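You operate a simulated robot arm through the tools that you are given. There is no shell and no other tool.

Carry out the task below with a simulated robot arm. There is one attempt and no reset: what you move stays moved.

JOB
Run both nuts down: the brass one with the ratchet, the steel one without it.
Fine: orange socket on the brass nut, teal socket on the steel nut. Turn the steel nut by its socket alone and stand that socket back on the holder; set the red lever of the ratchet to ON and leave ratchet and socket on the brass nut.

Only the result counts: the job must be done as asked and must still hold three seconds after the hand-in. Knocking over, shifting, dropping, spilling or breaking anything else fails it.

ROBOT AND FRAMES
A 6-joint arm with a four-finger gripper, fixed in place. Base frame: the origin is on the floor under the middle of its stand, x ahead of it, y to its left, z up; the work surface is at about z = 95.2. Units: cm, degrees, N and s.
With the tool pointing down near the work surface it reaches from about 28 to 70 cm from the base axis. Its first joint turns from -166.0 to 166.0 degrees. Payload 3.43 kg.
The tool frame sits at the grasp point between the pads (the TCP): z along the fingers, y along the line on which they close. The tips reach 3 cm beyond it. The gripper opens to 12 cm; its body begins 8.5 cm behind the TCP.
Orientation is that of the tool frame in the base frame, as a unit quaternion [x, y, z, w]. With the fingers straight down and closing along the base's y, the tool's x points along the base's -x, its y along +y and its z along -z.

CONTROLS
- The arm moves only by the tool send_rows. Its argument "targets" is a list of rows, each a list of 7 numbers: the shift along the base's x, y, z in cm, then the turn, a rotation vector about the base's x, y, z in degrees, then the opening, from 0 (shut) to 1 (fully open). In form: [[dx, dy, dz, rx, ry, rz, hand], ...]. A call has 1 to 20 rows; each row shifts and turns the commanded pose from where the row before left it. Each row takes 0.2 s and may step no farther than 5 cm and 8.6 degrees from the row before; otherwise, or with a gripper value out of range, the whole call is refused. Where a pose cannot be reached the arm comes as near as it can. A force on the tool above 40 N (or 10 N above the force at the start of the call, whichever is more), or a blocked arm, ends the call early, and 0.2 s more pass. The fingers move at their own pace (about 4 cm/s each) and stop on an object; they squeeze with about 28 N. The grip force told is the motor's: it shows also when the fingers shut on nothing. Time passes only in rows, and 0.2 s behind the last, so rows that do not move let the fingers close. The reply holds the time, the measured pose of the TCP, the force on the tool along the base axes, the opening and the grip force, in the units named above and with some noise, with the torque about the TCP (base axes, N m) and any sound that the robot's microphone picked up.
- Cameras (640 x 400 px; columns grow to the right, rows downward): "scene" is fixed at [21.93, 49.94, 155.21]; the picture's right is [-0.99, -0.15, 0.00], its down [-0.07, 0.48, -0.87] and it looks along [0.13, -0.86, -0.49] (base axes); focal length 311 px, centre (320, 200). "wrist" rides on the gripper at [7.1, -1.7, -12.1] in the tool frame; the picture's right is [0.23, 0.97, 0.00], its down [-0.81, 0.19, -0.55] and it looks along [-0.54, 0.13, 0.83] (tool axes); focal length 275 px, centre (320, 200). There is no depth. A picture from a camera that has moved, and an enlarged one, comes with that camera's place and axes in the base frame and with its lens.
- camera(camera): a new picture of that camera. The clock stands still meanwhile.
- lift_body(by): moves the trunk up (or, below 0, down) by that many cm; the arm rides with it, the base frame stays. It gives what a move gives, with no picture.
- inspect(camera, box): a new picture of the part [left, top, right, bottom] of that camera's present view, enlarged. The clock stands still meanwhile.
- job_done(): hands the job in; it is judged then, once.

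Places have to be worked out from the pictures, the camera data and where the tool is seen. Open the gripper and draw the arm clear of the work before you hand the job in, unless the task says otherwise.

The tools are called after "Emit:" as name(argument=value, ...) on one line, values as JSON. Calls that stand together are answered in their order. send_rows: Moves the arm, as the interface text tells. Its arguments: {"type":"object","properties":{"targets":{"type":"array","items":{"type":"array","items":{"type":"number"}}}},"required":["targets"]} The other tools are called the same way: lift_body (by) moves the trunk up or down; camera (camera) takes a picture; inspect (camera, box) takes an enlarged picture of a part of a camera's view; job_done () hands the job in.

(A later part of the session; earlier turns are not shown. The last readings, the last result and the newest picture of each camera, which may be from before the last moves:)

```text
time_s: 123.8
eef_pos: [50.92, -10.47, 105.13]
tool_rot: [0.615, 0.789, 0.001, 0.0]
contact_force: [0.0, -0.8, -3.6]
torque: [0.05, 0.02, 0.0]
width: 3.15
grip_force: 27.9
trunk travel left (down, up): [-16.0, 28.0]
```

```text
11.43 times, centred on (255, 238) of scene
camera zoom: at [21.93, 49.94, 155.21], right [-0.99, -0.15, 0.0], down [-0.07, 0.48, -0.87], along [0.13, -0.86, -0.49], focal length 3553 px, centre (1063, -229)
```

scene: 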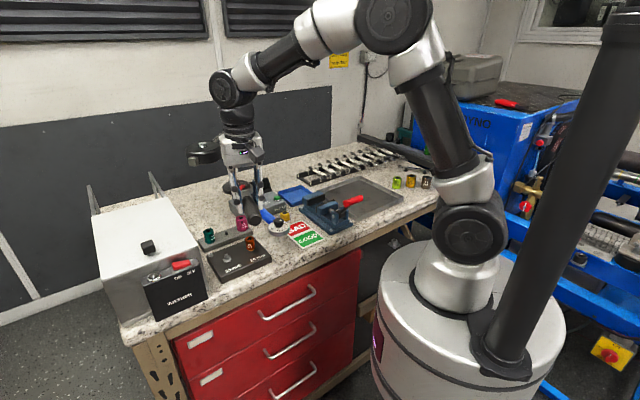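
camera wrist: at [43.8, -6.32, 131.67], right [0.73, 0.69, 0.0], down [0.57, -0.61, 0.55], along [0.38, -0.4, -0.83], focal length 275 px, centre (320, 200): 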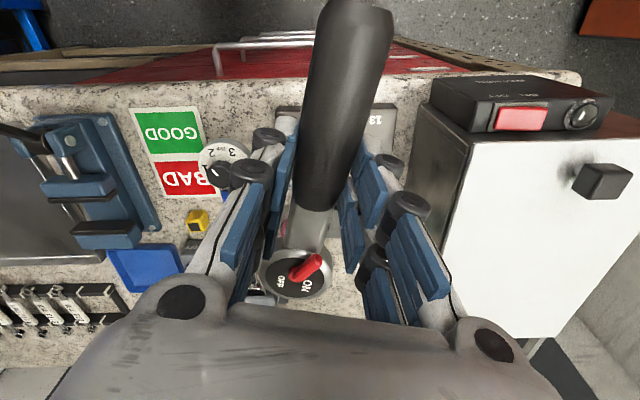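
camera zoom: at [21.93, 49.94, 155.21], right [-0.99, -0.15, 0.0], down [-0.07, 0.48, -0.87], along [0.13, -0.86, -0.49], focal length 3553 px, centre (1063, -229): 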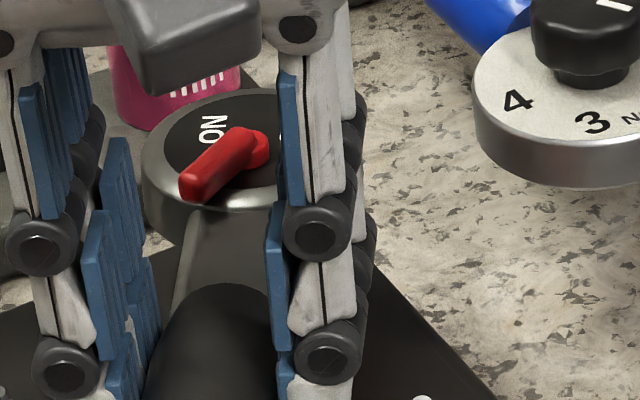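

Emit:
send_rows(targets=[[0, 0, -0.15, 0, 0, 0, 0.1], [0, 0, -0.15, 0, 0, 0, 0.1], [0, 0, 0, 0, 0, 0, 0.1]])

Emit:
send_rows(targets=[[0, 0, -0.1, 0, 0, 0, 0.1], [0, 0, -0.1, 0, 0, 0, 0.1], [0, 0, 0, 0, 0, 0, 0.1]])

```text
time_s: 124.6
eef_pos: [50.99, -10.42, 104.85]
tool_rot: [0.614, 0.789, 0.001, 0.001]
contact_force: [1.0, 1.3, 0.7]
torque: [-0.16, -0.13, 0.04]
width: 3.17
grip_force: 28.4
trunk travel left (down, up): [-16.0, 28.0]
```

```text
time_s: 125.4
eef_pos: [50.88, -10.51, 104.79]
tool_rot: [0.615, 0.788, 0.001, 0.002]
contact_force: [0.5, 2.5, 8.7]
torque: [-0.43, -0.17, 0.17]
width: 3.14
grip_force: 27.6
trunk travel left (down, up): [-16.0, 28.0]
```

Contact at TCP z ≈ 104.75 (drive on the socket top). I keep a light press and swing clockwise in small steps to let the square drop in.

Emit:
send_rows(targets=[[0, 0, 0.08, 0, 0, 0, 0.1], [0.28, 0.065, 0, 0, 0, -2, 0.1], [0.28, 0.06, 0, 0, 0, -2, 0.1], [0, 0, 0, 0, 0, 0, 0.1]])

```text
time_s: 126.4
eef_pos: [51.34, -10.36, 104.7]
tool_rot: [0.642, 0.767, 0.001, -0.001]
contact_force: [0.1, 2.0, 3.7]
torque: [-0.05, 0.0, 0.08]
width: 3.14
grip_force: 27.5
trunk travel left (down, up): [-16.0, 28.0]
```

Emit:
send_rows(targets=[[0.28, 0.05, 0, 0, 0, -2, 0.1], [0.28, 0.04, 0, 0, 0, -2, 0.1], [0, 0, 0, 0, 0, 0, 0.1]])

Emit:
send_rows(targets=[[0.28, 0.03, 0, 0, 0, -2, 0.1], [0.28, 0.02, 0, 0, 0, -2, 0.1], [0, 0, 0, 0, 0, 0, 0.1]])

Emit:
inspect(camera="scene", box=[235, 220, 275, 255])

```text
time_s: 127.2
eef_pos: [52.05, -10.29, 104.84]
tool_rot: [0.669, 0.743, 0.0, -0.001]
contact_force: [-0.9, 0.0, -0.5]
torque: [0.21, 0.07, -0.04]
width: 3.14
grip_force: 27.9
trunk travel left (down, up): [-16.0, 28.0]
```

```text
time_s: 128.0
eef_pos: [52.56, -10.24, 104.81]
tool_rot: [0.694, 0.72, 0.001, 0.0]
contact_force: [-0.4, 1.4, -1.1]
torque: [0.29, 0.09, -0.08]
width: 3.17
grip_force: 28.2
trunk travel left (down, up): [-16.0, 28.0]
```

```text
11.43 times, centred on (255, 238) of scene
camera zoom: at [21.93, 49.94, 155.21], right [-0.99, -0.15, 0.0], down [-0.07, 0.48, -0.87], along [0.13, -0.86, -0.49], focal length 3553 px, centre (1063, -229)
```

zoom: 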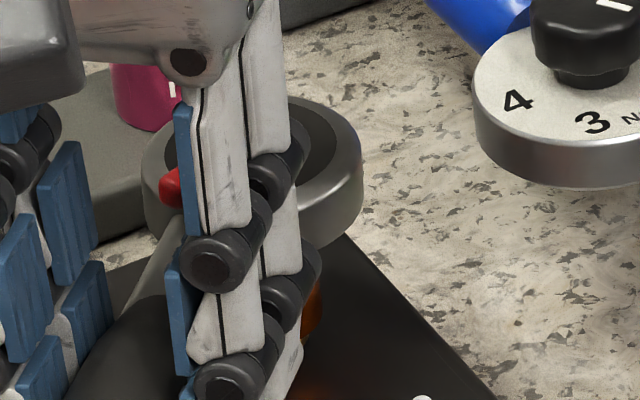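

The vertical load dropped, possibly the square is entering. I look at the gap between head and socket and then lower a bit.

Emit:
inspect(camera="scene", box=[248, 228, 272, 248])

Emit:
send_rows(targets=[[0, 0, -0.1, 0, 0, 0, 0.1], [0, 0, -0.1, 0, 0, 0, 0.1], [0, 0, 0, 0, 0, 0, 0.1]])

Emit:
inspect(camera="scene", box=[248, 228, 272, 248])

```text
16.00 times, centred on (260, 238) of scene
camera zoom: at [21.93, 49.94, 155.21], right [-0.99, -0.15, 0.0], down [-0.07, 0.48, -0.87], along [0.13, -0.86, -0.49], focal length 4974 px, centre (1280, -408)
```

zoom: 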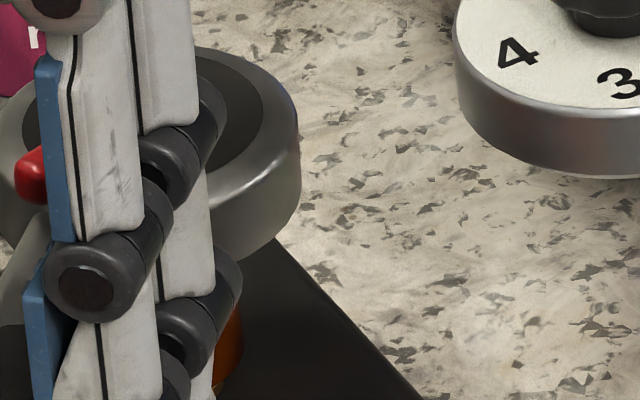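

```text
time_s: 128.8
eef_pos: [52.48, -10.25, 104.68]
tool_rot: [0.694, 0.72, 0.002, 0.002]
contact_force: [-0.4, 4.6, 9.1]
torque: [-0.35, 0.03, 0.05]
width: 3.13
grip_force: 27.8
trunk travel left (down, up): [-16.0, 28.0]
```

```text
16.00 times, centred on (260, 238) of scene
camera zoom: at [21.93, 49.94, 155.21], right [-0.99, -0.15, 0.0], down [-0.07, 0.48, -0.87], along [0.13, -0.86, -0.49], focal length 4974 px, centre (1280, -408)
```

zoom: 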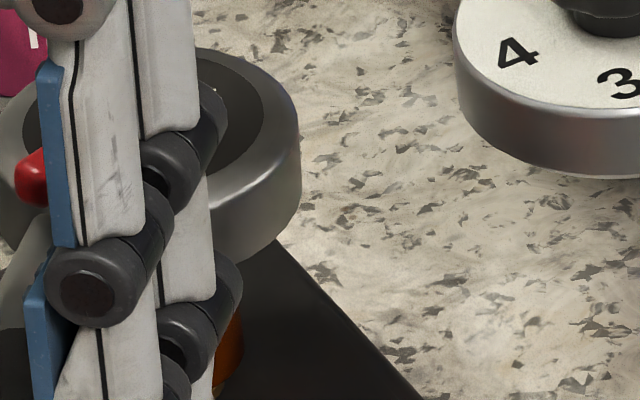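

Press now 12 N at TCP 104.6. I ease it and swing counter-clockwise along the arc: if the drive is engaged, the ratchet should click.

Emit:
send_rows(targets=[[0, 0, 0.1, 0, 0, 0, 0.1], [-0.848, -0.088, 0, 0, 0, 6, 0.1], [-0.833, -0.178, 0, 0, 0, 6, 0.1], [-0.811, -0.263, 0, 0, 0, 6, 0.1], [0, 0, 0, 0, 0, 0, 0.1]])

```text
time_s: 130.0
eef_pos: [50.0, -10.83, 104.55]
tool_rot: [0.573, 0.82, 0.002, 0.0]
contact_force: [-1.3, 2.0, 3.6]
torque: [-0.18, -0.09, -0.01]
width: 3.16
grip_force: 28.5
trunk travel left (down, up): [-16.0, 28.0]
```

No click heard yet. I continue counter-clockwise to about 146° to free the view.

Emit:
send_rows(targets=[[-0.779, -0.346, 0, 0, 0, 6, 0.1], [-0.737, -0.426, 0, 0, 0, 6, 0.1], [-0.69, -0.501, 0, 0, 0, 6, 0.1], [-0.634, -0.57, 0, 0, 0, 6, 0.1], [-0.569, -0.633, 0, 0, 0, 6, 0.1], [-0.501, -0.689, 0, 0, 0, 6, 0.1], [0, 0, 0, 0, 0, 0, 0.1]])

Emit:
inspect(camera="scene", box=[235, 215, 285, 255])

Emit:
inspect(camera="wrist", box=[240, 220, 360, 310])

```text
time_s: 131.6
eef_pos: [46.21, -13.97, 104.63]
tool_rot: [0.291, 0.957, 0.002, 0.0]
contact_force: [4.4, -3.0, -5.9]
torque: [-0.14, -0.16, -0.02]
width: 3.16
grip_force: 27.6
trunk travel left (down, up): [-16.0, 28.0]
```

```text
10.00 times, centred on (260, 235) of scene
camera zoom: at [21.93, 49.94, 155.21], right [-0.99, -0.15, 0.0], down [-0.07, 0.48, -0.87], along [0.13, -0.86, -0.49], focal length 3109 px, centre (920, -150)
```

zoom: 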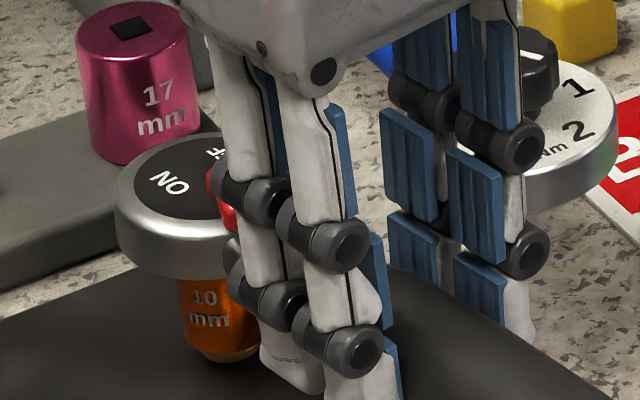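

```text
4.44 times, centred on (300, 265) of wrist
camera zoom: at [39.31, -11.52, 116.7], right [0.35, 0.94, 0.0], down [0.78, -0.29, 0.55], along [0.52, -0.19, -0.83], focal length 1224 px, centre (409, -89)
```

zoom: 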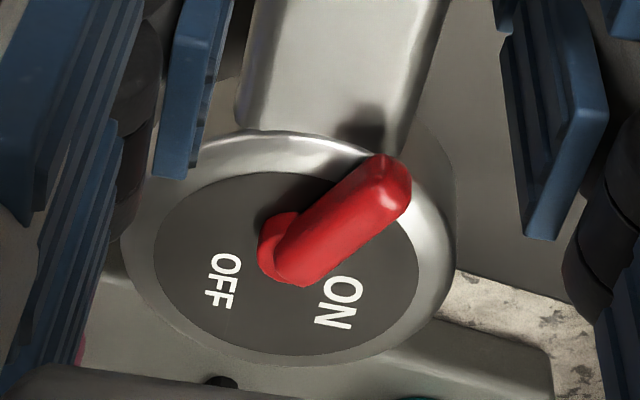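

The head sits right on the orange socket – the drive is inserted – and the socket did not turn back on the backstroke, so the ratchet freewheels counter-clockwise. Now a clockwise drive stroke from 146° to 86°.

Emit:
send_rows(targets=[[0.551, 0.649, 0.02, 0, 0, -6, 0.1], [0.569, 0.633, 0, 0, 0, -6, 0.1], [0.634, 0.57, 0, 0, 0, -6, 0.1], [0.69, 0.501, 0, 0, 0, -6, 0.1], [0.737, 0.426, 0, 0, 0, -6, 0.1], [0.779, 0.346, 0, 0, 0, -6, 0.1], [0.811, 0.263, 0, 0, 0, -6, 0.1], [0.833, 0.178, 0, 0, 0, -6, 0.1], [0.848, 0.088, 0, 0, 0, -6, 0.1], [0.852, 0, 0, 0, 0, -6, 0.1]])

Emit:
inspect(camera="scene", box=[235, 215, 285, 255])

```text
time_s: 133.8
eef_pos: [53.56, -10.33, 104.7]
tool_rot: [0.732, 0.682, 0.002, 0.001]
contact_force: [-0.4, 0.2, -4.7]
torque: [0.09, -0.02, 0.01]
width: 3.17
grip_force: 28.4
trunk travel left (down, up): [-16.0, 28.0]
```

```text
10.00 times, centred on (260, 235) of scene
camera zoom: at [21.93, 49.94, 155.21], right [-0.99, -0.15, 0.0], down [-0.07, 0.48, -0.87], along [0.13, -0.86, -0.49], focal length 3109 px, centre (920, -150)
```

zoom: 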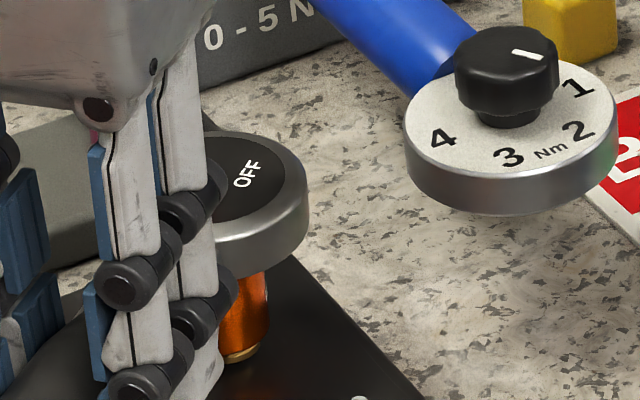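

Forces are tiny and the "10 mm" text has turned out of view. Now the backstroke to 146° and a look.

Emit:
send_rows(targets=[[-0.852, 0, 0, 0, 0, 6, 0.1], [-0.848, -0.088, 0, 0, 0, 6, 0.1], [-0.833, -0.178, 0, 0, 0, 6, 0.1], [-0.811, -0.263, 0, 0, 0, 6, 0.1], [-0.779, -0.346, 0, 0, 0, 6, 0.1], [-0.737, -0.426, 0, 0, 0, 6, 0.1], [-0.69, -0.501, 0, 0, 0, 6, 0.1], [-0.634, -0.57, 0, 0, 0, 6, 0.1], [-0.569, -0.633, 0, 0, 0, 6, 0.1], [-0.501, -0.689, 0, 0, 0, 6, 0.1], [0, 0, 0, 0, 0, 0, 0.1]])

Emit:
inspect(camera="scene", box=[235, 215, 285, 255])

```text
time_s: 136.2
eef_pos: [46.36, -14.08, 104.62]
tool_rot: [0.291, 0.957, 0.001, 0.0]
contact_force: [-0.9, 1.7, -4.1]
torque: [0.04, 0.06, 0.03]
width: 3.11
grip_force: 27.8
trunk travel left (down, up): [-16.0, 28.0]
```

```text
10.00 times, centred on (260, 235) of scene
camera zoom: at [21.93, 49.94, 155.21], right [-0.99, -0.15, 0.0], down [-0.07, 0.48, -0.87], along [0.13, -0.86, -0.49], focal length 3109 px, centre (920, -150)
```

zoom: 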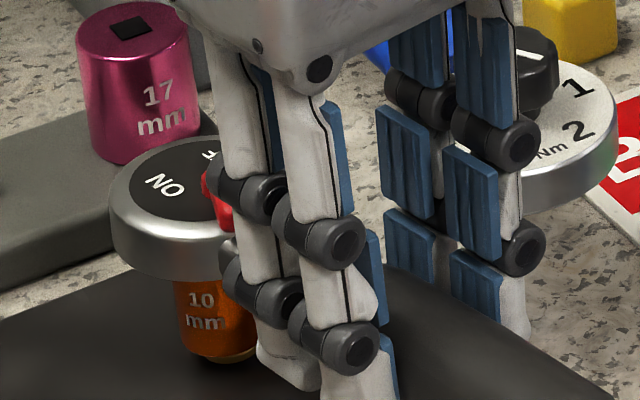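

The text is back where it was – either the socket turned back or it never turned. I test with a short clockwise stroke of 24° and look directly.

Emit:
send_rows(targets=[[0.501, 0.689, 0, 0, 0, -6, 0.1], [0.569, 0.633, 0, 0, 0, -6, 0.1], [0.634, 0.57, 0, 0, 0, -6, 0.1], [0.69, 0.501, 0, 0, 0, -6, 0.1], [0, 0, 0, 0, 0, 0, 0.1]])

Emit:
inspect(camera="scene", box=[240, 225, 270, 250])

```text
time_s: 137.4
eef_pos: [48.63, -11.61, 104.7]
tool_rot: [0.484, 0.875, 0.001, 0.001]
contact_force: [4.7, -5.6, -3.3]
torque: [-0.26, -0.18, 0.14]
width: 3.15
grip_force: 27.7
trunk travel left (down, up): [-16.0, 28.0]
```

```text
16.00 times, centred on (255, 238) of scene
camera zoom: at [21.93, 49.94, 155.21], right [-0.99, -0.15, 0.0], down [-0.07, 0.48, -0.87], along [0.13, -0.86, -0.49], focal length 4974 px, centre (1360, -400)
```

zoom: 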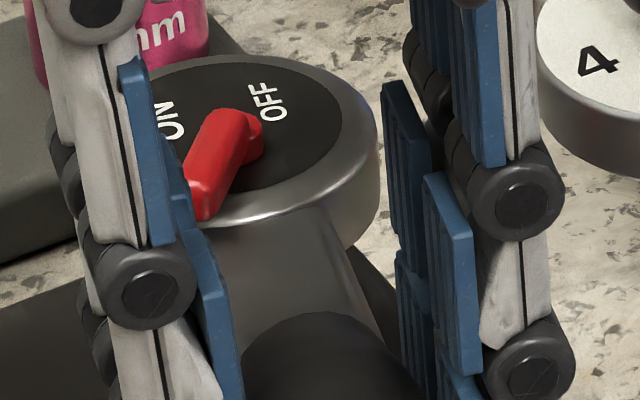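

At this angle the handle hides the socket. I swing back to 156° where the socket is visible, to compare small strokes there.

Emit:
send_rows(targets=[[-0.64, -0.551, 0, 0, 0, 6, 0.1], [-0.634, -0.57, 0, 0, 0, 6, 0.1], [-0.569, -0.633, 0, 0, 0, 6, 0.1], [-0.501, -0.689, 0, 0, 0, 6, 0.1], [-0.427, -0.738, 0, 0, 0, 6, 0.1], [-0.24, -0.515, 0, 0, 0, 4, 0.1], [0, 0, 0, 0, 0, 0, 0.1]])

Emit:
inspect(camera="scene", box=[240, 222, 280, 252])

```text
time_s: 139.0
eef_pos: [45.54, -15.18, 104.61]
tool_rot: [0.206, 0.979, 0.0, -0.001]
contact_force: [6.2, -3.1, -5.3]
torque: [-0.34, -0.48, -0.03]
width: 3.14
grip_force: 27.8
trunk travel left (down, up): [-16.0, 28.0]
```

```text
13.33 times, centred on (260, 237) of scene
camera zoom: at [21.93, 49.94, 155.21], right [-0.99, -0.15, 0.0], down [-0.07, 0.48, -0.87], along [0.13, -0.86, -0.49], focal length 4145 px, centre (1120, -293)
```

zoom: 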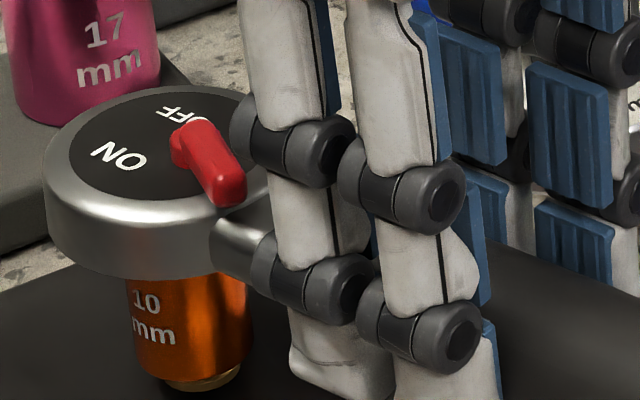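

Now the text has moved clockwise by about 22° and stayed after the backstroke – the ratchet drives. I do another measured test: forward to 146° and look.

Emit:
send_rows(targets=[[0.24, 0.515, 0.01, 0, 0, -4, 0.1], [0.427, 0.738, 0, 0, 0, -6, 0.1], [0, 0, 0, 0, 0, 0, 0.1]])

Emit:
inspect(camera="scene", box=[240, 222, 280, 252])

Emit:
send_rows(targets=[[-0.427, -0.738, 0, 0, 0, 6, 0.1], [-0.24, -0.515, 0, 0, 0, 4, 0.1], [0, 0, 0, 0, 0, 0, 0.1]])

Emit:
inspect(camera="scene", box=[240, 222, 280, 252])

```text
time_s: 139.8
eef_pos: [46.29, -14.0, 104.69]
tool_rot: [0.292, 0.956, 0.001, -0.001]
contact_force: [6.6, -3.0, -7.5]
torque: [-0.16, -0.15, 0.01]
width: 3.14
grip_force: 27.5
trunk travel left (down, up): [-16.0, 28.0]
```

```text
13.33 times, centred on (260, 237) of scene
camera zoom: at [21.93, 49.94, 155.21], right [-0.99, -0.15, 0.0], down [-0.07, 0.48, -0.87], along [0.13, -0.86, -0.49], focal length 4145 px, centre (1120, -293)
```

zoom: 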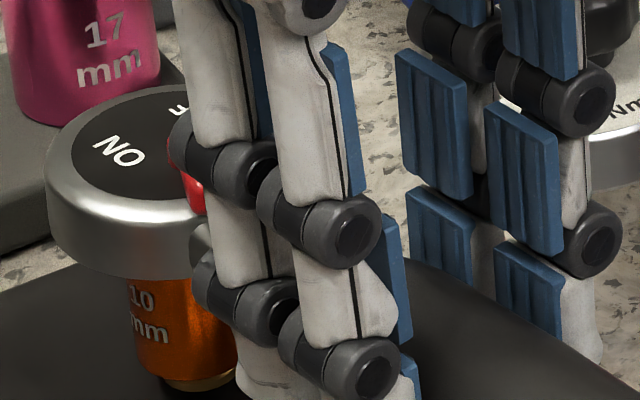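

```text
time_s: 140.6
eef_pos: [45.61, -15.3, 104.7]
tool_rot: [0.207, 0.978, 0.001, -0.001]
contact_force: [-1.4, 0.6, -4.0]
torque: [0.04, 0.05, 0.04]
width: 3.16
grip_force: 27.4
trunk travel left (down, up): [-16.0, 28.0]
```

```text
13.33 times, centred on (260, 237) of scene
camera zoom: at [21.93, 49.94, 155.21], right [-0.99, -0.15, 0.0], down [-0.07, 0.48, -0.87], along [0.13, -0.86, -0.49], focal length 4145 px, centre (1120, -293)
```

zoom: 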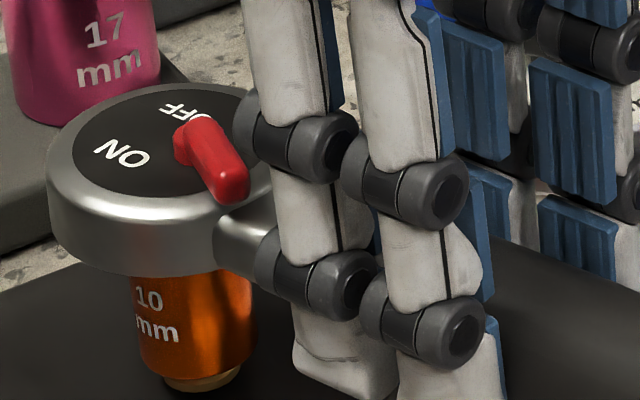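

The socket tends to follow on the backstroke when unloaded, but it held when the head was pressed or side-loaded. So I press the head down ~10 N to hold the nut during backstrokes.

Emit:
send_rows(targets=[[0, 0, -0.15, 0, 0, 0, 0.1], [0, 0, -0.1, 0, 0, 0, 0.1], [0, 0, 0, 0, 0, 0, 0.1]])

Emit:
inspect(camera="scene", box=[240, 222, 280, 252])

```text
time_s: 141.4
eef_pos: [45.65, -15.25, 104.49]
tool_rot: [0.207, 0.978, 0.001, 0.001]
contact_force: [-3.9, 0.8, 6.5]
torque: [-0.25, -0.43, -0.12]
width: 3.13
grip_force: 28.4
trunk travel left (down, up): [-16.0, 28.0]
```

```text
13.33 times, centred on (260, 237) of scene
camera zoom: at [21.93, 49.94, 155.21], right [-0.99, -0.15, 0.0], down [-0.07, 0.48, -0.87], along [0.13, -0.86, -0.49], focal length 4145 px, centre (1120, -293)
```

zoom: 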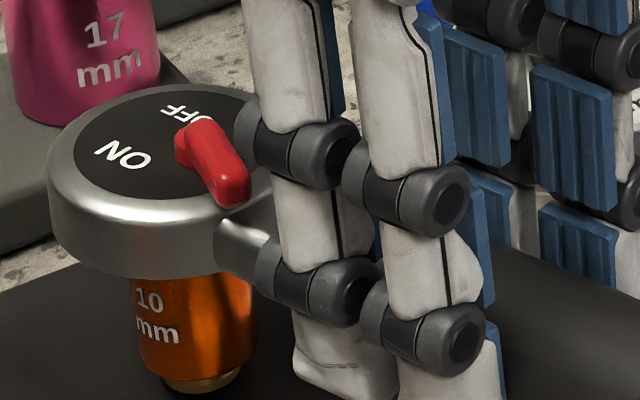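

Emit:
send_rows(targets=[[0.374, 0.766, 0, 0, 0, -6, 0.1], [0.452, 0.723, 0, 0, 0, -6, 0.1], [0.524, 0.67, 0, 0, 0, -6, 0.1], [0, 0, 0, 0, 0, 0, 0.1], [-0.524, -0.67, 0, 0, 0, 6, 0.1], [-0.452, -0.723, 0, 0, 0, 6, 0.1], [-0.374, -0.766, 0, 0, 0, 6, 0.1], [0, 0, 0, 0, 0, 0, 0.1]])

Emit:
inspect(camera="scene", box=[240, 222, 280, 252])

```text
time_s: 143.2
eef_pos: [45.52, -15.19, 104.48]
tool_rot: [0.207, 0.978, 0.001, -0.001]
contact_force: [-2.5, 2.1, 4.3]
torque: [-0.13, -0.24, 0.04]
width: 3.16
grip_force: 28.5
trunk travel left (down, up): [-16.0, 28.0]
```

```text
13.33 times, centred on (260, 237) of scene
camera zoom: at [21.93, 49.94, 155.21], right [-0.99, -0.15, 0.0], down [-0.07, 0.48, -0.87], along [0.13, -0.86, -0.49], focal length 4145 px, centre (1120, -293)
```

zoom: 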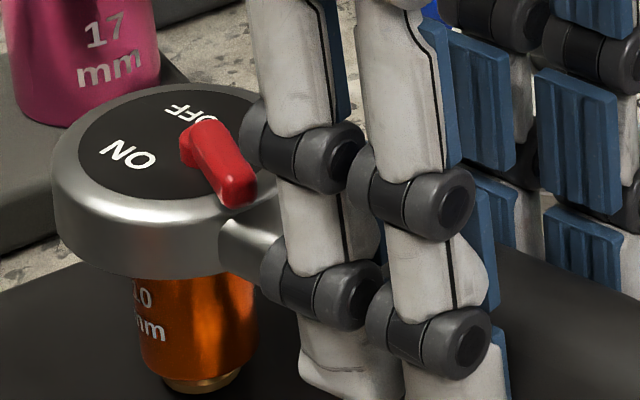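

With the press it now makes net clockwise progress. I run a full cycle (156° → 86° → 156°) in one call.

Emit:
send_rows(targets=[[0.516, 1.012, 0, 0, 0, -8, 0.1], [0.652, 0.93, 0, 0, 0, -8, 0.1], [0.774, 0.83, 0, 0, 0, -8, 0.1], [0.883, 0.715, 0, 0, 0, -8, 0.1], [0.973, 0.585, 0, 0, 0, -8, 0.1], [1.047, 0.444, 0, 0, 0, -8, 0.1], [1.097, 0.293, 0, 0, 0, -8, 0.1], [1.127, 0.138, 0, 0, 0, -8, 0.1], [0.852, 0, -0.02, 0, 0, -6, 0.1], [-0.852, 0, 0, 0, 0, 6, 0.1], [-1.127, -0.138, 0, 0, 0, 8, 0.1], [-1.097, -0.293, 0, 0, 0, 8, 0.1], [-1.047, -0.444, 0, 0, 0, 8, 0.1], [-0.973, -0.585, 0, 0, 0, 8, 0.1], [-0.883, -0.715, 0, 0, 0, 8, 0.1], [-0.774, -0.83, 0, 0, 0, 8, 0.1], [-0.652, -0.93, 0, 0, 0, 8, 0.1], [-0.516, -1.012, 0, 0, 0, 8, 0.1], [0, 0, 0, 0, 0, 0, 0.1]])

Emit:
inspect(camera="scene", box=[240, 222, 280, 252])

```text
time_s: 147.2
eef_pos: [45.48, -15.1, 104.47]
tool_rot: [0.206, 0.979, 0.001, -0.001]
contact_force: [-10.1, 1.4, -4.0]
torque: [-0.15, 0.29, -0.21]
width: 3.13
grip_force: 28.1
trunk travel left (down, up): [-16.0, 28.0]
```

```text
13.33 times, centred on (260, 237) of scene
camera zoom: at [21.93, 49.94, 155.21], right [-0.99, -0.15, 0.0], down [-0.07, 0.48, -0.87], along [0.13, -0.86, -0.49], focal length 4145 px, centre (1120, -293)
```

zoom: 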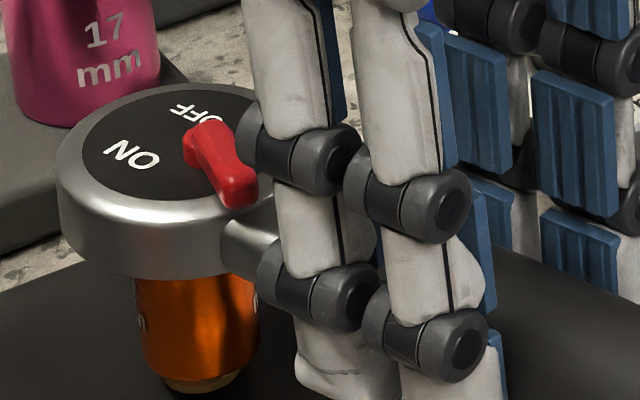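

Net progress, but the press was lost partway and there's a side load. I correct (0.15 cm outward, 0.2 cm down) and read the forces.

Emit:
send_rows(targets=[[-0.15, 0.03, -0.15, 0, 0, 0, 0.1], [0, 0, -0.1, 0, 0, 0, 0.1], [0, 0, 0, 0, 0, 0, 0.1]])

```text
time_s: 148.0
eef_pos: [45.53, -15.23, 104.26]
tool_rot: [0.207, 0.978, 0.0, 0.002]
contact_force: [-5.9, 2.9, 6.1]
torque: [-0.23, -0.39, 0.08]
width: 3.12
grip_force: 28.5
trunk travel left (down, up): [-16.0, 28.0]
```

Contact is now 0.2 cm lower than before. I check whether the socket/nut has gone down.

Emit:
inspect(camera="scene", box=[246, 238, 266, 253])

Emit:
inspect(camera="scene", box=[240, 222, 280, 252])

```text
16.00 times, centred on (256, 246) of scene
camera zoom: at [21.93, 49.94, 155.21], right [-0.99, -0.15, 0.0], down [-0.07, 0.48, -0.87], along [0.13, -0.86, -0.49], focal length 4974 px, centre (1344, -528)
```

zoom: 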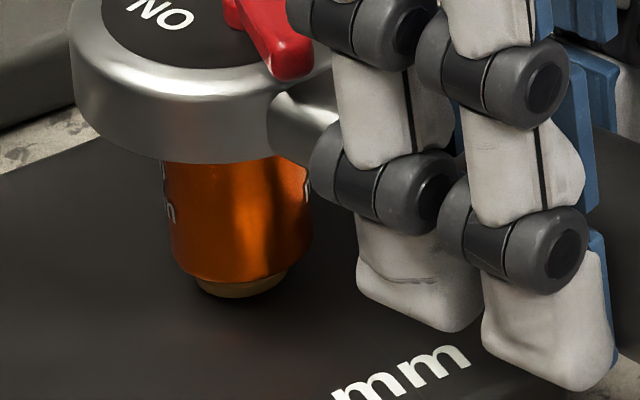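

```text
13.33 times, centred on (260, 237) of scene
camera zoom: at [21.93, 49.94, 155.21], right [-0.99, -0.15, 0.0], down [-0.07, 0.48, -0.87], along [0.13, -0.86, -0.49], focal length 4145 px, centre (1120, -293)
```

zoom: 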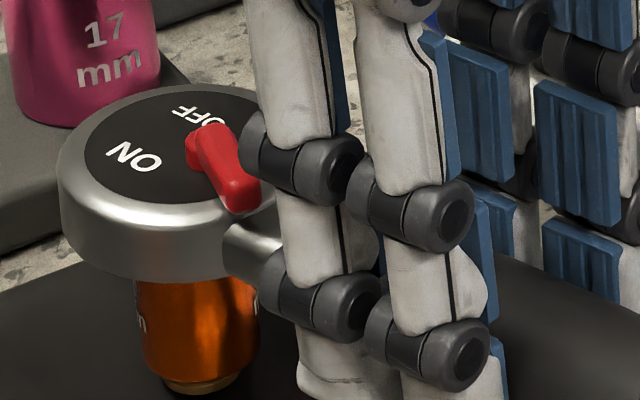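

The nut has come down about 0.1 cm. I continue: forward stroke first, reading the forces at the end.

Emit:
send_rows(targets=[[0.516, 1.012, 0, 0, 0, -8, 0.1], [0.652, 0.93, 0, 0, 0, -8, 0.1], [0.774, 0.83, 0, 0, 0, -8, 0.1], [0.883, 0.715, 0, 0, 0, -8, 0.1], [0.973, 0.585, 0, 0, 0, -8, 0.1], [1.047, 0.444, 0, 0, 0, -8, 0.1], [1.097, 0.293, 0, 0, 0, -8, 0.1], [1.127, 0.138, 0, 0, 0, -8, 0.1], [0.852, 0, 0, 0, 0, -6, 0.1], [0, 0, 0, 0, 0, 0, 0.1]])

Emit:
inspect(camera="scene", box=[240, 222, 280, 252])

```text
time_s: 150.2
eef_pos: [53.37, -10.25, 104.08]
tool_rot: [0.731, 0.682, 0.001, 0.0]
contact_force: [0.2, 6.3, -1.0]
torque: [0.27, 0.07, -0.02]
width: 3.14
grip_force: 27.8
trunk travel left (down, up): [-16.0, 28.0]
```

```text
13.33 times, centred on (260, 237) of scene
camera zoom: at [21.93, 49.94, 155.21], right [-0.99, -0.15, 0.0], down [-0.07, 0.48, -0.87], along [0.13, -0.86, -0.49], focal length 4145 px, centre (1120, -293)
```

zoom: 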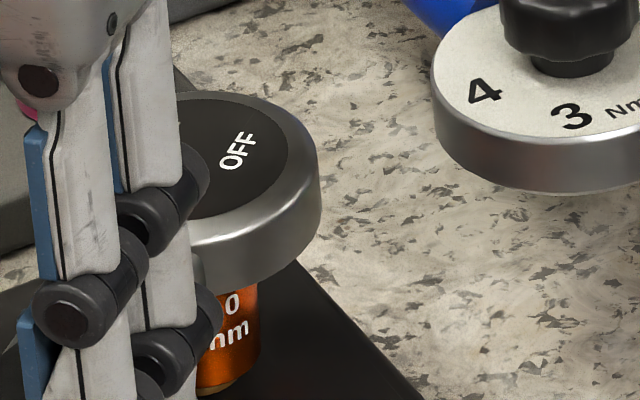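

The socket was driven ~65° on the forward stroke. Press is low here, so I add 0.2 cm down and a bit outward before the backstroke.

Emit:
send_rows(targets=[[0, 0.12, -0.15, 0, 0, 0, 0.1], [0, 0, -0.1, 0, 0, 0, 0.1], [0, 0, 0, 0, 0, 0, 0.1]])

```text
time_s: 151.0
eef_pos: [53.36, -10.26, 103.98]
tool_rot: [0.731, 0.683, 0.002, 0.002]
contact_force: [1.1, 2.0, 8.6]
torque: [-0.52, 0.06, 0.11]
width: 3.13
grip_force: 27.6
trunk travel left (down, up): [-16.0, 28.0]
```

I check the ratchet's pose in the hand with the wrist camera.

Emit:
inspect(camera="wrist", box=[240, 220, 360, 310])

Emit:
camera(camera="wrist")

```text
4.44 times, centred on (300, 265) of wrist
camera zoom: at [52.08, -3.05, 116.06], right [0.99, 0.16, 0.0], down [0.13, -0.82, 0.55], along [0.09, -0.55, -0.83], focal length 1224 px, centre (409, -89)
```

zoom: 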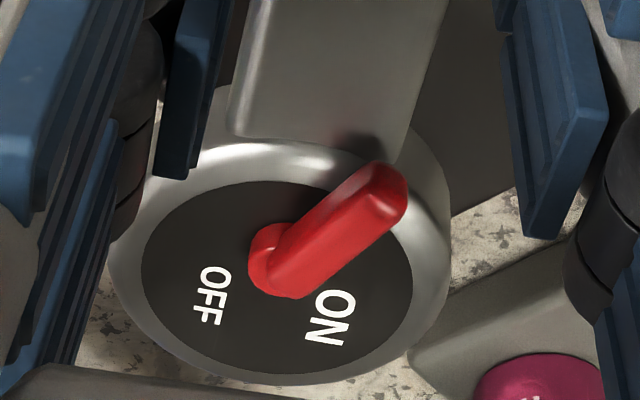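

```text
taken
camera wrist: at [52.08, -3.05, 116.06], right [0.99, 0.16, 0.0], down [0.13, -0.82, 0.55], along [0.09, -0.55, -0.83], focal length 275 px, centre (320, 200)
```

wrist: 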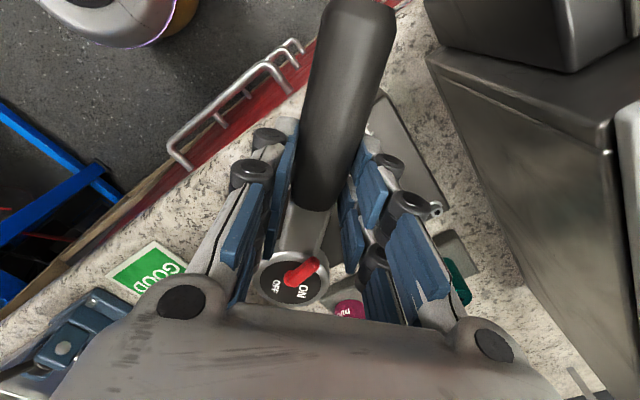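

The ratchet pitched/yawed slightly in the grip (head now at tool (-8.03, -0.17, 0.37)). I update the arc and do the backstroke under press.

Emit:
send_rows(targets=[[-0.84, 0.032, 0, 0, 0, 6, 0.1], [-1.117, -0.093, 0, 0, 0, 8, 0.1], [-1.092, -0.248, 0, 0, 0, 8, 0.1], [-1.048, -0.398, 0, 0, 0, 8, 0.1], [-0.982, -0.54, 0, 0, 0, 8, 0.1], [-0.898, -0.671, 0, 0, 0, 8, 0.1], [-0.795, -0.789, 0, 0, 0, 8, 0.1], [-0.677, -0.893, 0, 0, 0, 8, 0.1], [-0.547, -0.978, 0, 0, 0, 8, 0.1], [0, 0, 0, 0, 0, 0, 0.1]])

Emit:
inspect(camera="scene", box=[240, 222, 280, 252])

```text
time_s: 153.2
eef_pos: [45.33, -14.78, 103.86]
tool_rot: [0.206, 0.979, 0.002, 0.001]
contact_force: [0.5, -0.2, 1.3]
torque: [-0.26, 0.18, -0.01]
width: 3.13
grip_force: 27.6
trunk travel left (down, up): [-16.0, 28.0]
```

```text
13.33 times, centred on (260, 237) of scene
camera zoom: at [21.93, 49.94, 155.21], right [-0.99, -0.15, 0.0], down [-0.07, 0.48, -0.87], along [0.13, -0.86, -0.49], focal length 4145 px, centre (1120, -293)
```

zoom: 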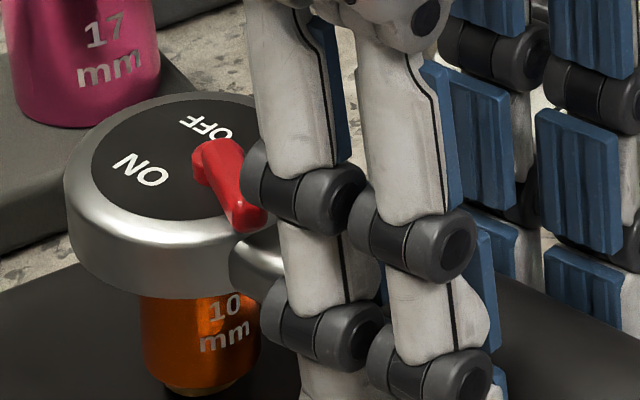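

The backstroke left the socket in place – it's ratcheting – and everything sits lower. I look at the flange region.

Emit:
inspect(camera="scene", box=[246, 240, 266, 255])

```text
16.00 times, centred on (256, 248) of scene
camera zoom: at [21.93, 49.94, 155.21], right [-0.99, -0.15, 0.0], down [-0.07, 0.48, -0.87], along [0.13, -0.86, -0.49], focal length 4974 px, centre (1344, -560)
```

zoom: 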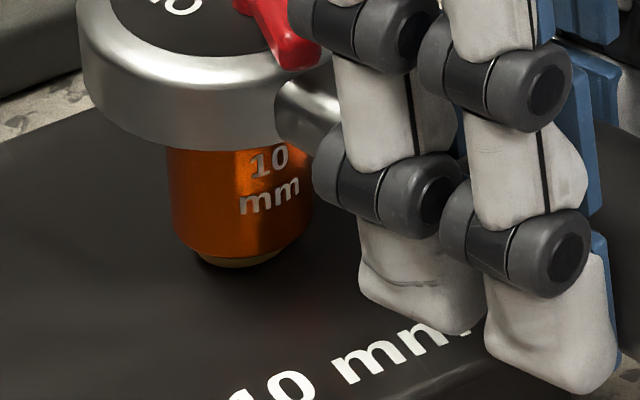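

Nut flange has gone down about 0.15 cm so far. Next cycle: forward stroke.

Emit:
send_rows(targets=[[0.547, 0.978, -0.03, 0, 0, -8, 0.1], [0.677, 0.893, 0, 0, 0, -8, 0.1], [0.795, 0.789, 0, 0, 0, -8, 0.1], [0.898, 0.671, 0, 0, 0, -8, 0.1], [0.982, 0.54, 0, 0, 0, -8, 0.1], [1.048, 0.398, 0, 0, 0, -8, 0.1], [1.092, 0.248, 0, 0, 0, -8, 0.1], [1.117, 0.093, 0, 0, 0, -8, 0.1], [0.84, -0.032, 0, 0, 0, -6, 0.1], [0, 0, -0.1, 0, 0, 0, 0.1]])

```text
time_s: 155.4
eef_pos: [53.42, -9.95, 103.83]
tool_rot: [0.731, 0.683, 0.001, 0.001]
contact_force: [-0.2, 16.9, 6.3]
torque: [0.1, 0.09, -0.11]
width: 3.14
grip_force: 27.6
trunk travel left (down, up): [-16.0, 28.0]
```

Radial side load of 17 N at this end; I shift 0.3 cm outward to relieve it before the backstroke.

Emit:
send_rows(targets=[[0, 0.2, 0, 0, 0, 0, 0.1], [0, 0.12, 0, 0, 0, 0, 0.1], [0, 0, 0, 0, 0, 0, 0.1]])

Emit:
inspect(camera="wrist", box=[240, 220, 360, 310])

Emit:
inspect(camera="scene", box=[240, 222, 280, 252])

```text
time_s: 156.2
eef_pos: [53.46, -9.93, 103.71]
tool_rot: [0.73, 0.683, 0.001, 0.001]
contact_force: [3.1, -1.6, 4.5]
torque: [-0.31, -0.04, 0.24]
width: 3.12
grip_force: 28.2
trunk travel left (down, up): [-16.0, 28.0]
```

```text
4.44 times, centred on (300, 265) of wrist
camera zoom: at [52.12, -2.82, 115.87], right [0.99, 0.16, 0.0], down [0.13, -0.82, 0.55], along [0.09, -0.55, -0.83], focal length 1224 px, centre (409, -89)
```

zoom: 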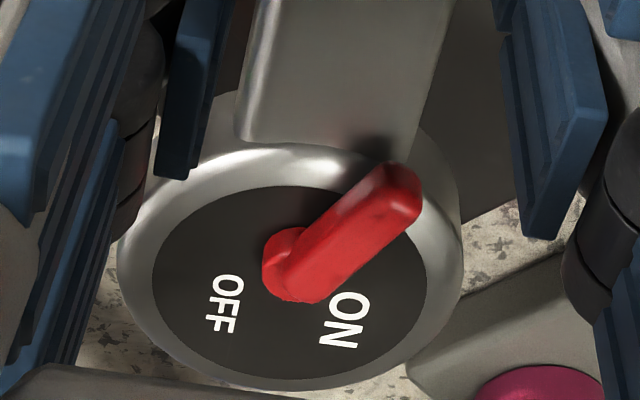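

```text
13.33 times, centred on (260, 237) of scene
camera zoom: at [21.93, 49.94, 155.21], right [-0.99, -0.15, 0.0], down [-0.07, 0.48, -0.87], along [0.13, -0.86, -0.49], focal length 4145 px, centre (1120, -293)
```

zoom: 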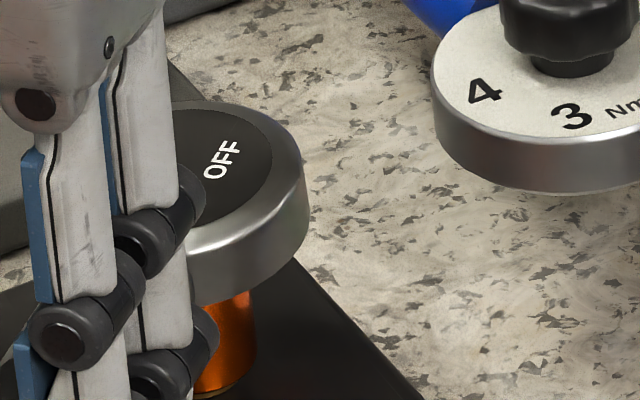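

The head has pitched up a few degrees relative to the hand because I press at the handle, leaning the socket. I level the ratchet by pitching the tool 4° (head down) while raising the TCP correspondingly.

Emit:
send_rows(targets=[[0, 0, 0.25, 2.0, -0.14, 0, 0.1], [0, 0, 0.25, 2.0, -0.14, 0, 0.1], [0, 0, 0, 0, 0, 0, 0.1]])

Emit:
inspect(camera="wrist", box=[240, 220, 360, 310])

```text
time_s: 157.0
eef_pos: [53.34, -10.15, 104.17]
tool_rot: [0.73, 0.682, 0.027, -0.024]
contact_force: [0.1, -17.5, -8.8]
torque: [-0.92, 0.13, 0.06]
width: 3.11
grip_force: 27.8
trunk travel left (down, up): [-16.0, 28.0]
```

```text
4.44 times, centred on (300, 265) of wrist
camera zoom: at [51.99, -3.89, 116.71], right [0.99, 0.16, 0.02], down [0.13, -0.86, 0.49], along [0.09, -0.48, -0.87], focal length 1224 px, centre (409, -89)
```

zoom: 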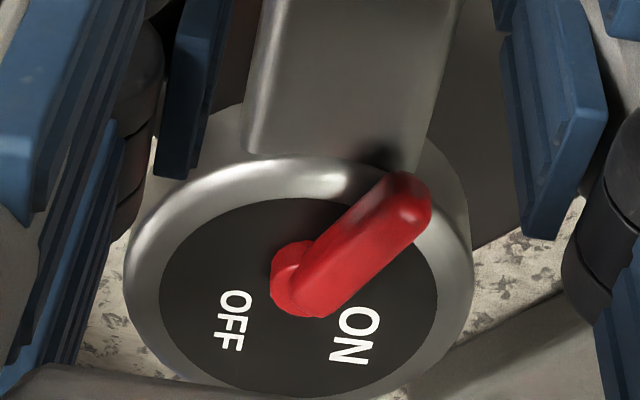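

That loaded the joint (≈1 N·m moment), so the ratchet was already nearly upright on the nut. I undo most of the pitch.

Emit:
send_rows(targets=[[0, 0, -0.2, -1.7, 0.12, 0, 0.1], [0, 0, -0.2, -1.7, 0.12, 0, 0.1], [0, 0, 0, 0, 0, 0, 0.1]])

```text
time_s: 157.8
eef_pos: [53.34, -9.89, 103.9]
tool_rot: [0.731, 0.682, 0.005, -0.003]
contact_force: [0.0, -0.2, -4.0]
torque: [0.09, 0.0, 0.01]
width: 3.1
grip_force: 28.5
trunk travel left (down, up): [-16.0, 28.0]
```

Neutral again. I apply a mild press and do the backstroke along the updated arc.

Emit:
send_rows(targets=[[0, 0, -0.15, 0, 0, 0, 0.1], [-0.824, 0.014, 0, 0, 0, 6, 0.1], [-1.092, -0.115, 0, 0, 0, 8, 0.1], [-1.065, -0.265, 0, 0, 0, 8, 0.1], [-1.018, -0.411, 0, 0, 0, 8, 0.1], [-0.951, -0.55, 0, 0, 0, 8, 0.1], [-0.865, -0.676, 0, 0, 0, 8, 0.1], [-0.763, -0.789, 0, 0, 0, 8, 0.1], [-0.645, -0.889, 0, 0, 0, 8, 0.1], [-0.516, -0.969, 0, 0, 0, 8, 0.1], [0, 0, 0, 0, 0, 0, 0.1]])

Emit:
inspect(camera="scene", box=[240, 225, 280, 255])

```text
time_s: 160.2
eef_pos: [45.58, -14.56, 103.74]
tool_rot: [0.207, 0.978, 0.002, -0.006]
contact_force: [-7.1, 4.4, -1.2]
torque: [-0.06, 0.53, 0.11]
width: 3.11
grip_force: 28.2
trunk travel left (down, up): [-16.0, 28.0]
```

```text
13.33 times, centred on (260, 240) of scene
camera zoom: at [21.93, 49.94, 155.21], right [-0.99, -0.15, 0.0], down [-0.07, 0.48, -0.87], along [0.13, -0.86, -0.49], focal length 4145 px, centre (1120, -333)
```

zoom: 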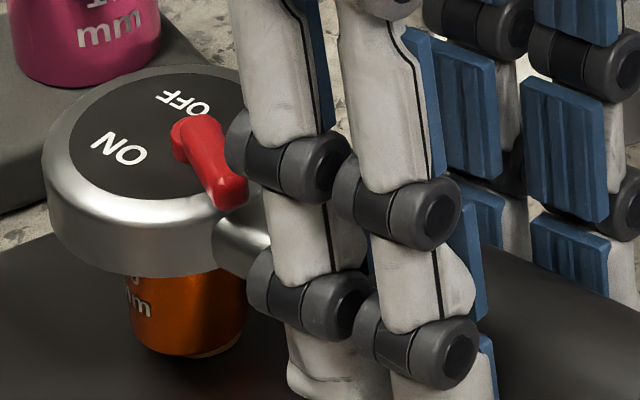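

Again no drag-back, progress continues. Next forward stroke with a small outward correction.

Emit:
send_rows(targets=[[-0.1, 0.05, 0, 0, 0, 0, 0.1], [0.516, 0.969, 0, 0, 0, -8, 0.1], [0.645, 0.889, 0, 0, 0, -8, 0.1], [0.763, 0.789, 0, 0, 0, -8, 0.1], [0.865, 0.676, 0, 0, 0, -8, 0.1], [0.951, 0.55, 0, 0, 0, -8, 0.1], [1.018, 0.411, 0, 0, 0, -8, 0.1], [1.065, 0.265, 0, 0, 0, -8, 0.1], [1.092, 0.115, 0, 0, 0, -8, 0.1], [0.824, -0.014, 0, 0, 0, -6, 0.1], [0, 0, 0, 0, 0, 0, 0.1]])

Emit:
inspect(camera="scene", box=[240, 225, 280, 255])

```text
time_s: 162.6
eef_pos: [53.01, -9.96, 103.82]
tool_rot: [0.731, 0.683, 0.004, -0.005]
contact_force: [-7.6, -14.9, -3.9]
torque: [-0.5, 0.27, 1.67]
width: 3.3
grip_force: 28.3
trunk travel left (down, up): [-16.0, 28.0]
```

```text
13.33 times, centred on (260, 240) of scene
camera zoom: at [21.93, 49.94, 155.21], right [-0.99, -0.15, 0.0], down [-0.07, 0.48, -0.87], along [0.13, -0.86, -0.49], focal length 4145 px, centre (1120, -333)
```

zoom: 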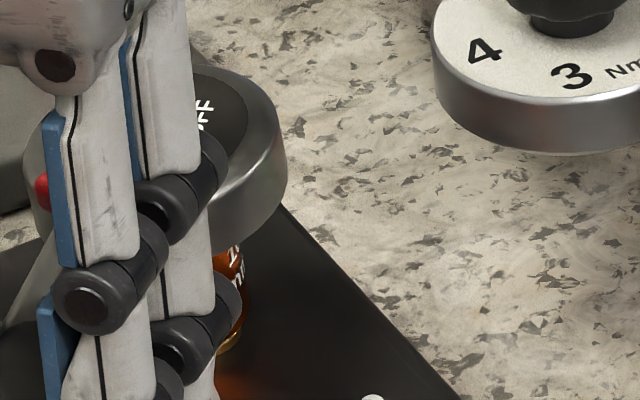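

Torque jumped to ~1.7 N·m at the end of this stroke: the brass nut has become tight. I back off and swing to 156° to inspect the nut.

Emit:
send_rows(targets=[[-0.824, 0.014, 0, 0, 0, 6, 0.1], [-1.092, -0.115, 0, 0, 0, 8, 0.1], [-1.065, -0.265, 0, 0, 0, 8, 0.1], [0, 0, 0, 0, 0, 0, 0.1]])

```text
time_s: 163.6
eef_pos: [50.26, -10.16, 103.68]
tool_rot: [0.586, 0.81, 0.005, -0.003]
contact_force: [-0.4, -0.6, -4.4]
torque: [0.0, 0.05, 0.0]
width: 3.16
grip_force: 27.8
trunk travel left (down, up): [-16.0, 28.0]
```

Emit:
send_rows(targets=[[-1.018, -0.411, 0, 0, 0, 8, 0.1], [-0.951, -0.55, 0, 0, 0, 8, 0.1], [-0.865, -0.676, 0, 0, 0, 8, 0.1], [-0.763, -0.789, 0, 0, 0, 8, 0.1], [-0.645, -0.889, 0, 0, 0, 8, 0.1], [-0.516, -0.969, 0, 0, 0, 8, 0.1], [0, 0, 0, 0, 0, 0, 0.1]])

Emit:
inspect(camera="scene", box=[240, 225, 280, 255])

Emit:
inspect(camera="scene", box=[244, 240, 264, 255])

```text
time_s: 165.2
eef_pos: [45.47, -14.47, 103.78]
tool_rot: [0.206, 0.978, 0.002, -0.005]
contact_force: [-3.1, 1.2, 3.7]
torque: [-0.07, 0.28, -0.12]
width: 3.14
grip_force: 28.4
trunk travel left (down, up): [-16.0, 28.0]
```

```text
13.33 times, centred on (260, 240) of scene
camera zoom: at [21.93, 49.94, 155.21], right [-0.99, -0.15, 0.0], down [-0.07, 0.48, -0.87], along [0.13, -0.86, -0.49], focal length 4145 px, centre (1120, -333)
```

zoom: 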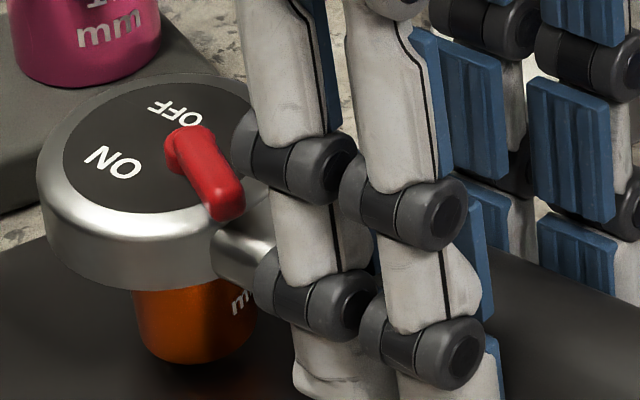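

```text
16.00 times, centred on (254, 248) of scene
camera zoom: at [21.93, 49.94, 155.21], right [-0.99, -0.15, 0.0], down [-0.07, 0.48, -0.87], along [0.13, -0.86, -0.49], focal length 4974 px, centre (1376, -560)
```

zoom: 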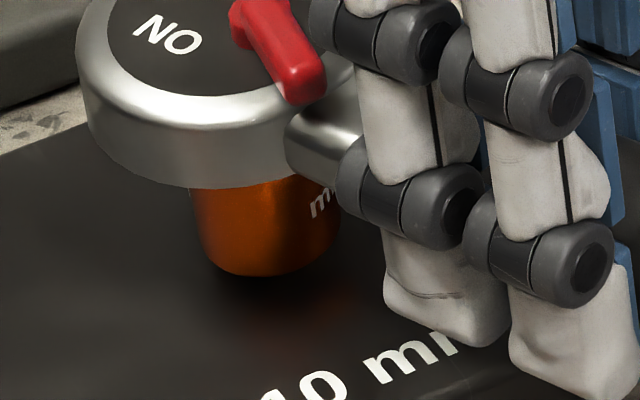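

The rim is now fully down over the flange. I verify with another forward stroke: torque should rise right away if the nut is seated.

Emit:
send_rows(targets=[[0.516, 0.969, 0, 0, 0, -8, 0.1], [0, 0, 0, 0, 0, 0, 0.1]])

Emit:
send_rows(targets=[[0.33, 0.45, 0, 0, 0, -4, 0.1], [0, 0, 0, 0, 0, 0, 0.1]])

```text
time_s: 165.8
eef_pos: [46.24, -13.48, 103.73]
tool_rot: [0.275, 0.961, 0.002, -0.005]
contact_force: [-2.7, 4.3, 3.3]
torque: [0.07, 0.19, 0.14]
width: 3.12
grip_force: 28.2
trunk travel left (down, up): [-16.0, 28.0]
```

```text
time_s: 166.4
eef_pos: [46.41, -13.26, 103.64]
tool_rot: [0.308, 0.951, 0.002, -0.006]
contact_force: [-3.3, 1.5, 2.8]
torque: [0.01, 0.19, 0.32]
width: 3.13
grip_force: 28.2
trunk travel left (down, up): [-16.0, 28.0]
```

Emit:
send_rows(targets=[[0.33, 0.44, 0, 0, 0, -4, 0.1], [0, 0, 0, 0, 0, 0, 0.1]])

Emit:
send_rows(targets=[[0.37, 0.41, 0, 0, 0, -4, 0.1], [0, 0, 0, 0, 0, 0, 0.1]])

Emit:
inspect(camera="scene", box=[240, 225, 280, 255])

```text
time_s: 167.0
eef_pos: [46.68, -12.77, 103.76]
tool_rot: [0.341, 0.94, 0.003, -0.006]
contact_force: [-5.2, -1.8, 1.2]
torque: [-0.08, 0.29, 0.39]
width: 3.11
grip_force: 28.4
trunk travel left (down, up): [-16.0, 28.0]
```

```text
time_s: 167.6
eef_pos: [47.04, -12.31, 103.84]
tool_rot: [0.374, 0.928, 0.004, -0.005]
contact_force: [-6.5, -6.8, -0.3]
torque: [-0.12, 0.28, 0.46]
width: 3.14
grip_force: 27.6
trunk travel left (down, up): [-16.0, 28.0]
```

```text
13.33 times, centred on (260, 240) of scene
camera zoom: at [21.93, 49.94, 155.21], right [-0.99, -0.15, 0.0], down [-0.07, 0.48, -0.87], along [0.13, -0.86, -0.49], focal length 4145 px, centre (1120, -333)
```

zoom: 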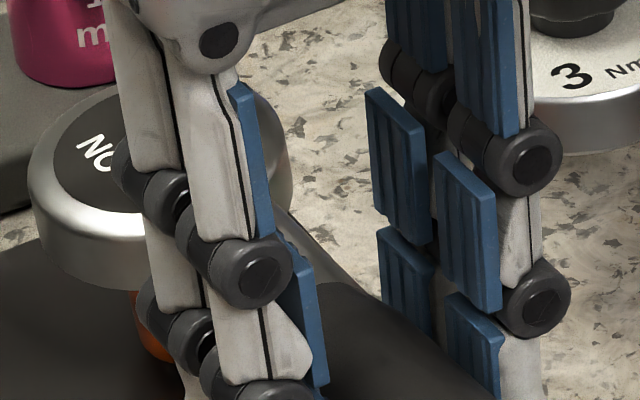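

Torque keeps climbing (≈1.2 N·m at the nut at small angles), so the brass nut is seated. I back off a few degrees to unload it, keeping the handle around 140°.

Emit:
send_rows(targets=[[-0.37, -0.41, 0, 0, 0, 4, 0.1], [-0.17, -0.22, 0, 0, 0, 2, 0.1], [0, 0, 0, 0, 0, 0, 0.1]])

Emit:
inspect(camera="wrist", box=[240, 220, 360, 310])

Emit:
inspect(camera="scene", box=[235, 215, 295, 260])

```text
time_s: 168.4
eef_pos: [46.46, -12.91, 103.73]
tool_rot: [0.325, 0.946, 0.003, -0.005]
contact_force: [-4.4, -5.7, 0.3]
torque: [-0.09, 0.27, -0.05]
width: 3.12
grip_force: 28.3
trunk travel left (down, up): [-16.0, 28.0]
```

```text
4.44 times, centred on (300, 265) of wrist
camera zoom: at [39.87, -10.11, 115.91], right [0.42, 0.91, 0.01], down [0.76, -0.35, 0.54], along [0.5, -0.22, -0.84], focal length 1224 px, centre (409, -89)
```

zoom: 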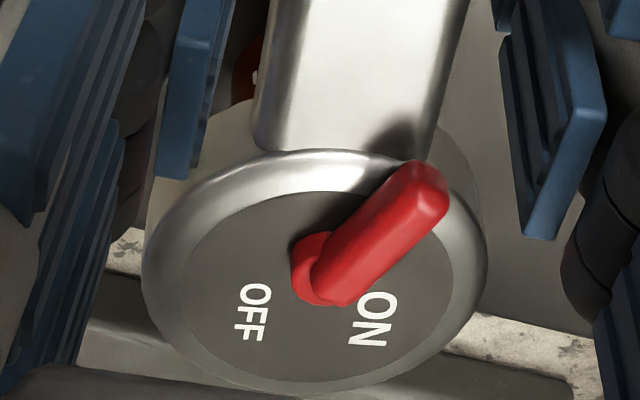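

```text
8.89 times, centred on (265, 238) of scene
camera zoom: at [21.93, 49.94, 155.21], right [-0.99, -0.15, 0.0], down [-0.07, 0.48, -0.87], along [0.13, -0.86, -0.49], focal length 2763 px, centre (809, -133)
```

zoom: 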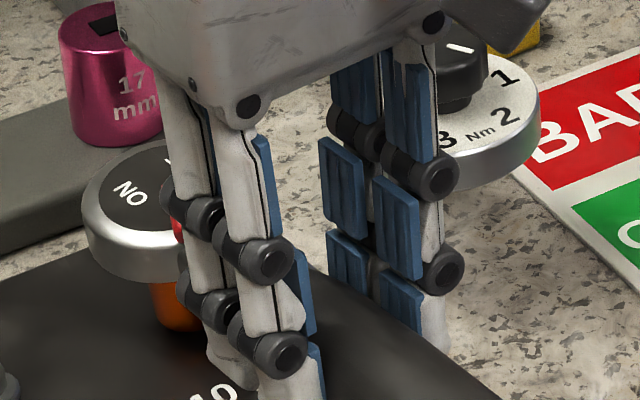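

Emit:
send_rows(targets=[[-0.2, -0.25, 0, 0, 0, 2, 0.1], [-0.15, -0.2, 0, 0, 0, 1, 0.1], [0, 0, 0, 0, 0, 0, 0.1]])

```text
time_s: 169.2
eef_pos: [46.18, -13.26, 103.82]
tool_rot: [0.299, 0.954, 0.003, -0.004]
contact_force: [0.6, -0.3, 3.1]
torque: [0.11, -0.03, 0.24]
width: 3.11
grip_force: 27.7
trunk travel left (down, up): [-16.0, 28.0]
```

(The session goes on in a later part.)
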